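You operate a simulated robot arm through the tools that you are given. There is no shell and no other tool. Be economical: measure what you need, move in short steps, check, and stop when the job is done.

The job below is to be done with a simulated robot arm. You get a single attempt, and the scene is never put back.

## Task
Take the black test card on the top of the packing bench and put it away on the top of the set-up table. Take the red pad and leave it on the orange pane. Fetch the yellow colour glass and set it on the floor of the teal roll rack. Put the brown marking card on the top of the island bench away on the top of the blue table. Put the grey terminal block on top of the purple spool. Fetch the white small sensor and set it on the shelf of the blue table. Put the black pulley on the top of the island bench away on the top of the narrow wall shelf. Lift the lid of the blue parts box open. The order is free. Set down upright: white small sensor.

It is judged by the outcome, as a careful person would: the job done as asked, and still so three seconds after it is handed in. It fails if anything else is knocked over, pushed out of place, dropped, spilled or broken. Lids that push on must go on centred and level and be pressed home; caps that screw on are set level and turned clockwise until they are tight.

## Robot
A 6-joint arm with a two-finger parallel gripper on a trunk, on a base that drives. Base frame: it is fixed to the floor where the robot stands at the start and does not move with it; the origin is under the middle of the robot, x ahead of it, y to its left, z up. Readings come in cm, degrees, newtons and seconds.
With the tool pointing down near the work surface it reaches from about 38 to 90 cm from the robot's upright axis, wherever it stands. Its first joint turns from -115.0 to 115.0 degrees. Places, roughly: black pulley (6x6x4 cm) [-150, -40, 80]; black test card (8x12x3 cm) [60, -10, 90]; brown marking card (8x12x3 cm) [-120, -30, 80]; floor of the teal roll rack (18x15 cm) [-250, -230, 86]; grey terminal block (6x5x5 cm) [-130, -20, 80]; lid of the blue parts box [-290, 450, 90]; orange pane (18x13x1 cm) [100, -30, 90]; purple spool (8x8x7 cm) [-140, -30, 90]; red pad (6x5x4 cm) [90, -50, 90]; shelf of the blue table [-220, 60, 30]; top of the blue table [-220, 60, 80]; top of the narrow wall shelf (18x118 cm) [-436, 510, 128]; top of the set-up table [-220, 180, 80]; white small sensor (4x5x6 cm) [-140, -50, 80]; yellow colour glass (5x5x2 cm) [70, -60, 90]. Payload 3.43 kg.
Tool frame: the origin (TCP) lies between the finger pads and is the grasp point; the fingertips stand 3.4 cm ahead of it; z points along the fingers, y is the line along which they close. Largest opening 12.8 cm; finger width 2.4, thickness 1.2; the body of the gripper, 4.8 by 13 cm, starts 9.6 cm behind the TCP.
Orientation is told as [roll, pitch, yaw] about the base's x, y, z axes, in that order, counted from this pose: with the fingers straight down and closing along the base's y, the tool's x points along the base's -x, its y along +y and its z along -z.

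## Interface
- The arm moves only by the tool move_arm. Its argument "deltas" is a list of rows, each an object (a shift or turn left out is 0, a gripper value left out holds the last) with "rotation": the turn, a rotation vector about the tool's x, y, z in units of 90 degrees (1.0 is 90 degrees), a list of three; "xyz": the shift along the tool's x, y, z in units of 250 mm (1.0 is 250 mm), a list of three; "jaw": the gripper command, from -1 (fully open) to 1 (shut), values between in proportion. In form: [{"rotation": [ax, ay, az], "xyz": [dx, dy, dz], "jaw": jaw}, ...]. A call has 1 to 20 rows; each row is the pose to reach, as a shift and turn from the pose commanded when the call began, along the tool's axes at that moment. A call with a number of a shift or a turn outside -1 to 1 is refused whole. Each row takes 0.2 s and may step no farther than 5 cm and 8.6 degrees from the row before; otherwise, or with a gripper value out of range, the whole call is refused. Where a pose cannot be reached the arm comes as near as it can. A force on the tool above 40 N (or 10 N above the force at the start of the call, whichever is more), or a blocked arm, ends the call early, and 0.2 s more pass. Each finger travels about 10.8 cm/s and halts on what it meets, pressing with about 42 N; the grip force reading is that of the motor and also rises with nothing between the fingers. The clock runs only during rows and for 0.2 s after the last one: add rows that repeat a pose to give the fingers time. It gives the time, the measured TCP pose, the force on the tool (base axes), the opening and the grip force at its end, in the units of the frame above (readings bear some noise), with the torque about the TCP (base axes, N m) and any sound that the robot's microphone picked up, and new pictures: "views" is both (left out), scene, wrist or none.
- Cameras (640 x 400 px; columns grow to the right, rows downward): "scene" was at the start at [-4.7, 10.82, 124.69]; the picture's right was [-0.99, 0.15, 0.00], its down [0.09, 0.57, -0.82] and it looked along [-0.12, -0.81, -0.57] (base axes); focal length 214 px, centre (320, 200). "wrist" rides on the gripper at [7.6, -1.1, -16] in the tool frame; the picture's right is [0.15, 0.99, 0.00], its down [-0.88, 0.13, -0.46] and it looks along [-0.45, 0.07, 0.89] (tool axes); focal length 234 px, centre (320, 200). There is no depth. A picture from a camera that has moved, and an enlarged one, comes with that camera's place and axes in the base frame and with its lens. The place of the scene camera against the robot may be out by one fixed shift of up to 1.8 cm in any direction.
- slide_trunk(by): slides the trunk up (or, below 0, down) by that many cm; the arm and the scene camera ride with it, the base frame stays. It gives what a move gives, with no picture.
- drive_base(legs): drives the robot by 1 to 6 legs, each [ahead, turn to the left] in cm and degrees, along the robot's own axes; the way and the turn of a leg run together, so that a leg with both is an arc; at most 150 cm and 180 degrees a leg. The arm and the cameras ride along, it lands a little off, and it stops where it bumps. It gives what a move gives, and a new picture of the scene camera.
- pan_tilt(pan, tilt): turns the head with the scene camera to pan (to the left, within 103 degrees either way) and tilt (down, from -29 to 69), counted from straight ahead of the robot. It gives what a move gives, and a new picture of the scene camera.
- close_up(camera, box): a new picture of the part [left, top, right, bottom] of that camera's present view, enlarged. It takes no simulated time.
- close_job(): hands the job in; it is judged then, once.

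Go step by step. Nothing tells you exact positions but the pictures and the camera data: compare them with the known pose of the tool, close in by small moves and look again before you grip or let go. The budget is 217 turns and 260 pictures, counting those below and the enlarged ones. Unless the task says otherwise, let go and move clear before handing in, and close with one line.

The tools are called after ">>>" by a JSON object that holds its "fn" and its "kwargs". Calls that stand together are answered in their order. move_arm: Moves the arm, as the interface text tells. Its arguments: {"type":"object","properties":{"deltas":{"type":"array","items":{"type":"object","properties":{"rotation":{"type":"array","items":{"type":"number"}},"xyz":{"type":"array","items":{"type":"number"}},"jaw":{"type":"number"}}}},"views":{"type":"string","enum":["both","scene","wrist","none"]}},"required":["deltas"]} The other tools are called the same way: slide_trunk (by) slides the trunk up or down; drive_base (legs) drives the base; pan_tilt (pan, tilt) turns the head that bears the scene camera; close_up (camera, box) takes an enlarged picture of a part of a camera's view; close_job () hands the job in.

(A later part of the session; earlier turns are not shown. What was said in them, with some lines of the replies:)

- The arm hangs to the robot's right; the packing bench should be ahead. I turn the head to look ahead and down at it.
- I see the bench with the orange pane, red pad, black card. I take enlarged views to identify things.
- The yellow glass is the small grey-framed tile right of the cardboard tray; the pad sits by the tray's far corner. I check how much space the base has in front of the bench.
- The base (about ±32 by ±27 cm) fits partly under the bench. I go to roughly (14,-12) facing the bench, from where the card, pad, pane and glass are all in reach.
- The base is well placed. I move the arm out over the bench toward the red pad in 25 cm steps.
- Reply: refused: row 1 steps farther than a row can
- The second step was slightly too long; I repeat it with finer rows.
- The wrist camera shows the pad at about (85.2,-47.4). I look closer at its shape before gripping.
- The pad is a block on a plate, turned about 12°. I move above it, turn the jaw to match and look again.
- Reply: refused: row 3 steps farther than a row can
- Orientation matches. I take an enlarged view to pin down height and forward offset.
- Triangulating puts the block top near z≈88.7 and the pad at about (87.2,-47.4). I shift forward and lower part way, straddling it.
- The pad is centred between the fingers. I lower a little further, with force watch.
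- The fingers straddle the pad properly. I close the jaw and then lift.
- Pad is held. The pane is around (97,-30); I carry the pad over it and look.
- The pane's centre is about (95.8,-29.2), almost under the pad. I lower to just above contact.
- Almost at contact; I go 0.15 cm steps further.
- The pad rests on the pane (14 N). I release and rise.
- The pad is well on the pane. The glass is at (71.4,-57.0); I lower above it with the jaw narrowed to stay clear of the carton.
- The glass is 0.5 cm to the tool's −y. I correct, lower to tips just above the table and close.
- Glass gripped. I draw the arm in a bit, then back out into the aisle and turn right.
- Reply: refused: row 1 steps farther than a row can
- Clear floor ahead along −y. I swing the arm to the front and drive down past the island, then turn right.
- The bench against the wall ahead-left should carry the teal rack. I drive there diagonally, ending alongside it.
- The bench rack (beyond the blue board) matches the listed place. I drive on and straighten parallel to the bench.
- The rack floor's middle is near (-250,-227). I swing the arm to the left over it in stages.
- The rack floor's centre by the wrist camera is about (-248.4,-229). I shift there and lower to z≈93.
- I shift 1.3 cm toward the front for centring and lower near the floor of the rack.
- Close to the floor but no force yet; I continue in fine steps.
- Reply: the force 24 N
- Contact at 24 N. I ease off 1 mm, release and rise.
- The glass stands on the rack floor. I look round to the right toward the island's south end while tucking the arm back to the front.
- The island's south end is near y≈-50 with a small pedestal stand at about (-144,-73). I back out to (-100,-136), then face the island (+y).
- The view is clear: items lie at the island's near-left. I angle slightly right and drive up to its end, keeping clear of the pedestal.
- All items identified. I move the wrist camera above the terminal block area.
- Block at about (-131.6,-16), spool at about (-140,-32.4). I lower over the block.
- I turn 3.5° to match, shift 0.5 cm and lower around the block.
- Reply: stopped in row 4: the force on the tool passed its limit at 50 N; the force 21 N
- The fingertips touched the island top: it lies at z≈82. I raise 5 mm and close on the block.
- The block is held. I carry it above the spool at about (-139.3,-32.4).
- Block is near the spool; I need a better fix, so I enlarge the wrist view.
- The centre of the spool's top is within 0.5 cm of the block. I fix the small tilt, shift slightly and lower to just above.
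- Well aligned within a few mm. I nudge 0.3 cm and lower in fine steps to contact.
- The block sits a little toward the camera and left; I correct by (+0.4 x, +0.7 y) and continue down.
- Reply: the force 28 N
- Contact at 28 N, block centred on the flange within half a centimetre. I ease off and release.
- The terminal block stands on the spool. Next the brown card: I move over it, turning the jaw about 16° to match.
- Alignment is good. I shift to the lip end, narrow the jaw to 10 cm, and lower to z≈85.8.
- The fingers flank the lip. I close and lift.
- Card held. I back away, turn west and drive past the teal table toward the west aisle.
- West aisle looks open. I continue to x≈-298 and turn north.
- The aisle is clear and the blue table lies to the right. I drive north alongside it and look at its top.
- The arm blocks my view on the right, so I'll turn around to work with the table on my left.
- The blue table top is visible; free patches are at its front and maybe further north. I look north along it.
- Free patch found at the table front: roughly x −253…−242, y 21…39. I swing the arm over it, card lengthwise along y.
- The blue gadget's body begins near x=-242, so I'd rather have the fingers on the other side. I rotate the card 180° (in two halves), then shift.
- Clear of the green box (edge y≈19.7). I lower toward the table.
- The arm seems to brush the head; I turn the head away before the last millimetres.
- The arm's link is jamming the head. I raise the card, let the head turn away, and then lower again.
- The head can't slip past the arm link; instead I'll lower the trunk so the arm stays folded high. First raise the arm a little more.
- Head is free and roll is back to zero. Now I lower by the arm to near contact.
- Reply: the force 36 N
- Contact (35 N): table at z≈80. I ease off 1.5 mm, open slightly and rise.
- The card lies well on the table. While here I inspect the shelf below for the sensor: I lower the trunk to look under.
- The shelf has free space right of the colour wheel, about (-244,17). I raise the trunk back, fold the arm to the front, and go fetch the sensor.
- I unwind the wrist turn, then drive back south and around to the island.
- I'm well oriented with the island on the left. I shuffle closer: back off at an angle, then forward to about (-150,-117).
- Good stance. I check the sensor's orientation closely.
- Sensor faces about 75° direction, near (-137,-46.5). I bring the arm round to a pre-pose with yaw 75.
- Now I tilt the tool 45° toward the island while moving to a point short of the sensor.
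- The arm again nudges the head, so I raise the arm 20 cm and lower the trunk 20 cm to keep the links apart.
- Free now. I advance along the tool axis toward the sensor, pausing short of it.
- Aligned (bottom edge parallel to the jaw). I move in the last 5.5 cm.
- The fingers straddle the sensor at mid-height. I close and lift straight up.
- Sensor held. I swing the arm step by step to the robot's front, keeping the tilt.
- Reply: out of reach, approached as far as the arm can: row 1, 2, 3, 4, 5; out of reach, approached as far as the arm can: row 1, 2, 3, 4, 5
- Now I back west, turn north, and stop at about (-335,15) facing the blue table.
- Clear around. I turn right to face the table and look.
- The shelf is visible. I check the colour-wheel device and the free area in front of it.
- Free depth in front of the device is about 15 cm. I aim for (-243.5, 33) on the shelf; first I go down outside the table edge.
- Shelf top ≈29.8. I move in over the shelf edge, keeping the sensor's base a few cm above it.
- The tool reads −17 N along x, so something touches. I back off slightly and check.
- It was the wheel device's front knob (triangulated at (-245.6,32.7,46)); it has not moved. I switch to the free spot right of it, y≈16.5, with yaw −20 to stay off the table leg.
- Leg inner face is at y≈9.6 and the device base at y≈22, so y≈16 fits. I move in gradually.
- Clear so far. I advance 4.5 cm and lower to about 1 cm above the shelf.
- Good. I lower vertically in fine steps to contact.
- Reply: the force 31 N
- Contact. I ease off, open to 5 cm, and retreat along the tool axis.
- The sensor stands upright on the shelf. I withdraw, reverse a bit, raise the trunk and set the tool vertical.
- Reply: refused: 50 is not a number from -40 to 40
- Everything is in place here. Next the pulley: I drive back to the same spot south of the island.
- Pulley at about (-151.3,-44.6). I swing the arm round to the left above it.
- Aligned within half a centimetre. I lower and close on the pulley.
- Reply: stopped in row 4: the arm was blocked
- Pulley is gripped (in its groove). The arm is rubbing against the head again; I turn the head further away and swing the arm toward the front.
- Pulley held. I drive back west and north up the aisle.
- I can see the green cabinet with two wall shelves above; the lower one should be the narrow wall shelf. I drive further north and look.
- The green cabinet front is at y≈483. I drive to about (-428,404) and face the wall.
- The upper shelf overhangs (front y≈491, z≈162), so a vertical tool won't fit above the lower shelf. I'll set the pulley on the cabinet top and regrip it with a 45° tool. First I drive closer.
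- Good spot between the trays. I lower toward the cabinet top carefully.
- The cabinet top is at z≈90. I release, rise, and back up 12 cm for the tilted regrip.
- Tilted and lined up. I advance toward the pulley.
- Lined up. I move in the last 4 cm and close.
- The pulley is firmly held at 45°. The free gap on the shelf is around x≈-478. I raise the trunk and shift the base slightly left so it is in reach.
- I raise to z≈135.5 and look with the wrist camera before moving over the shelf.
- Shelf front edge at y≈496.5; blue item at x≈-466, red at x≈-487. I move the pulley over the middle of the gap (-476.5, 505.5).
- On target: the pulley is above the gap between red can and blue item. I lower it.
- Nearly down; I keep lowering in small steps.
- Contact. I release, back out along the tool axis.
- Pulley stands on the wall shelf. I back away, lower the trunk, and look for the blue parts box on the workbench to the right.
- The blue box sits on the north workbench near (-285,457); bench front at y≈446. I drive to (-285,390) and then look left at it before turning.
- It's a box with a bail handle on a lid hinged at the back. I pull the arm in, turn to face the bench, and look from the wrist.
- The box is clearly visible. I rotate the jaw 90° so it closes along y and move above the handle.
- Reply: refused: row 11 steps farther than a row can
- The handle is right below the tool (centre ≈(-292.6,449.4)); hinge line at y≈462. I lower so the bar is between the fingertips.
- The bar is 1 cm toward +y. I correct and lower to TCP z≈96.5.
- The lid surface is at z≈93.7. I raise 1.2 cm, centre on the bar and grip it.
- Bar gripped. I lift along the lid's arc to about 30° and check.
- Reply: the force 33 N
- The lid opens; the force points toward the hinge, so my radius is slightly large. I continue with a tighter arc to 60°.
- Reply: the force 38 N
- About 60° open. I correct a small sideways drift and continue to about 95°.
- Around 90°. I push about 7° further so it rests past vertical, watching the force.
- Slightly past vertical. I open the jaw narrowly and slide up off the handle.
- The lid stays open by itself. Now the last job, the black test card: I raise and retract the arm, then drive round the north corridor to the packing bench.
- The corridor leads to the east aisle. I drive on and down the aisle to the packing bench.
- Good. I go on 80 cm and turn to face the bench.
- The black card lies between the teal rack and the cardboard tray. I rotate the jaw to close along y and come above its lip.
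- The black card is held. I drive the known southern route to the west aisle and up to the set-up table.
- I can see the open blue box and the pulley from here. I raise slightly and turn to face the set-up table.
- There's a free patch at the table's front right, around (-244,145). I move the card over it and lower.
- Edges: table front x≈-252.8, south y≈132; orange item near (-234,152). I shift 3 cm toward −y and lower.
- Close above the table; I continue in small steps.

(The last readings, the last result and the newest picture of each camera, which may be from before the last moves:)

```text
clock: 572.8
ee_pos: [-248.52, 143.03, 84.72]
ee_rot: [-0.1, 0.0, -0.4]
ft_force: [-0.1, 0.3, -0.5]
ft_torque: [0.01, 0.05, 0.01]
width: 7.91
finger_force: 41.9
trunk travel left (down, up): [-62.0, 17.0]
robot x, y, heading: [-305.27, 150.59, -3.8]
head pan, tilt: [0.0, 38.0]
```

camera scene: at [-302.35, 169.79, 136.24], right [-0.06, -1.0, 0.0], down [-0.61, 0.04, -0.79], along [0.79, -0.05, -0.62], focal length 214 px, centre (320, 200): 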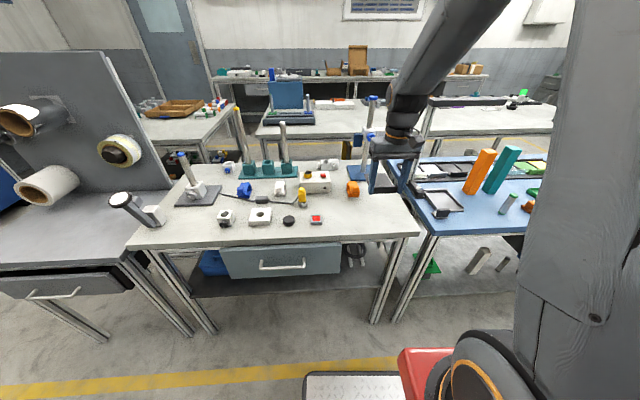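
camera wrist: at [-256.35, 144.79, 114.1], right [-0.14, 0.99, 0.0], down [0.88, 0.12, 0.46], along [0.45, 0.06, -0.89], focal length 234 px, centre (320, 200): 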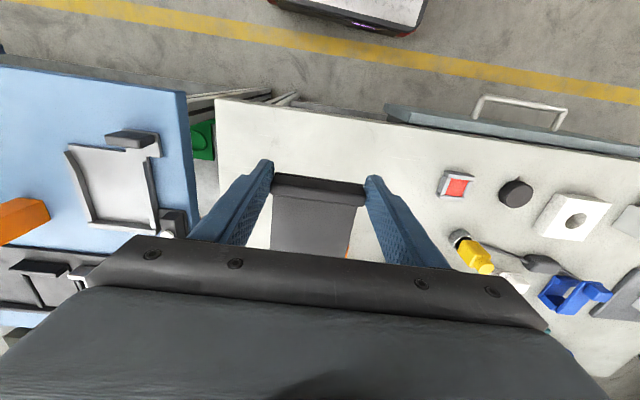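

>>> {"fn": "move_arm", "kwargs": {"deltas": [{"xyz": [0, 0, 0.01]}, {"xyz": [0, 0, 0.018]}, {"xyz": [0, 0, 0.018]}], "views": "none"}}

>>> {"fn": "move_arm", "kwargs": {"deltas": [{"xyz": [0, 0, 0.008]}, {"xyz": [0, 0, 0.014]}, {"xyz": [0, 0, 0.014]}], "views": "none"}}

```text
clock: 573.6
ee_pos: [-248.55, 143.14, 84.36]
ee_rot: [0.0, -0.1, -0.4]
ft_force: [-0.1, 0.7, 0.6]
ft_torque: [0.04, 0.05, 0.04]
width: 7.93
finger_force: 42.0
trunk travel left (down, up): [-62.0, 17.0]
robot x, y, heading: [-305.97, 150.21, -3.5]
head pan, tilt: [0.0, 38.0]
```

```text
clock: 574.4
ee_pos: [-248.8, 143.02, 83.96]
ee_rot: [0.0, 0.0, -0.4]
ft_force: [-0.5, -0.9, -0.6]
ft_torque: [0.04, 0.06, 0.01]
width: 7.96
finger_force: 41.5
trunk travel left (down, up): [-62.0, 17.0]
robot x, y, heading: [-305.67, 150.18, -3.7]
head pan, tilt: [0.0, 38.0]
```

>>> {"fn": "move_arm", "kwargs": {"deltas": [{"xyz": [0, 0, 0.006]}, {"xyz": [0, 0, 0.012]}, {"xyz": [0, 0, 0.012]}], "views": "none"}}

```text
clock: 575.2
ee_pos: [-248.75, 143.01, 83.76]
ee_rot: [-0.1, -0.4, -0.4]
ft_force: [1.4, -0.6, 30.4]
ft_torque: [0.19, -0.7, -0.05]
width: 7.94
finger_force: 41.9
trunk travel left (down, up): [-62.0, 17.0]
robot x, y, heading: [-305.72, 150.3, -3.7]
head pan, tilt: [0.0, 38.0]
```

Contact at 30 N. I ease off, open a little and rise.

>>> {"fn": "move_arm", "kwargs": {"deltas": [{"xyz": [0, 0, -0.005]}, {"xyz": [0, 0, -0.005], "jaw": -0.33}, {"xyz": [0, 0, -0.005], "jaw": -0.4}, {"xyz": [0, 0, -0.005], "jaw": -0.4}, {"xyz": [0, 0, -0.1], "jaw": -0.4}, {"xyz": [0, 0, -0.28]}, {"xyz": [0, 0, -0.46]}, {"xyz": [0, 0, -0.64]}, {"xyz": [0, 0, -0.82]}], "views": "scene"}}

>>> {"fn": "close_up", "kwargs": {"camera": "scene", "box": [280, 140, 440, 260]}}

```text
clock: 577.2
ee_pos: [-248.75, 143.47, 104.3]
ee_rot: [-0.1, -0.1, -0.5]
ft_force: [0.4, 1.0, -0.1]
ft_torque: [-0.01, 0.05, 0.01]
width: 8.98
finger_force: 0.1
trunk travel left (down, up): [-62.0, 17.0]
robot x, y, heading: [-305.76, 150.69, -3.5]
head pan, tilt: [0.0, 38.0]
camera scene: at [-302.31, 169.79, 136.24], right [-0.06, -1.0, 0.0], down [-0.61, 0.04, -0.79], along [0.79, -0.05, -0.62], focal length 214 px, centre (320, 200)
```

scene: 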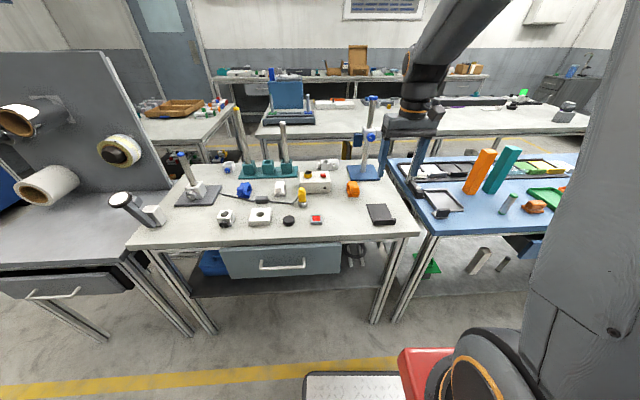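

```text
3.33 times, centred on (360, 200) of scene
camera zoom: at [-302.31, 169.79, 136.24], right [-0.06, -1.0, 0.0], down [-0.61, 0.04, -0.79], along [0.79, -0.05, -0.62], focal length 715 px, centre (187, 200)
```

zoom: 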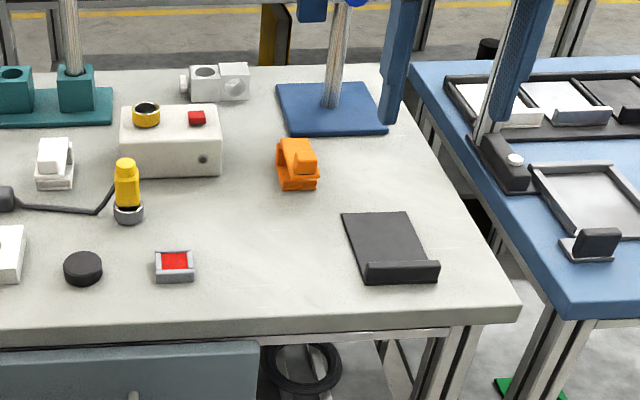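

The card lies flat on the set-up table, and every other task has been checked. I move the arm clear and hand in.

>>> {"fn": "move_arm", "kwargs": {"deltas": [{"xyz": [0.1, 0, -0.1]}, {"xyz": [0.2, 0, -0.2]}], "views": "none"}}

>>> {"fn": "close_job", "kwargs": {}}

```text
clock: 577.8
ee_pos: [-253.49, 143.07, 109.47]
ee_rot: [-0.1, 0.0, -0.3]
ft_force: [0.1, -0.2, -1.6]
ft_torque: [0.03, 0.05, 0.02]
width: 8.96
finger_force: 0.1
trunk travel left (down, up): [-62.0, 17.0]
robot x, y, heading: [-305.6, 150.27, -3.8]
head pan, tilt: [0.0, 38.0]
```

```text
The job is handed in.
```

All eight tasks are done and the job is handed in: the pictures show every item in its place, the sensor upright on the shelf and the blue parts box lid standing open.
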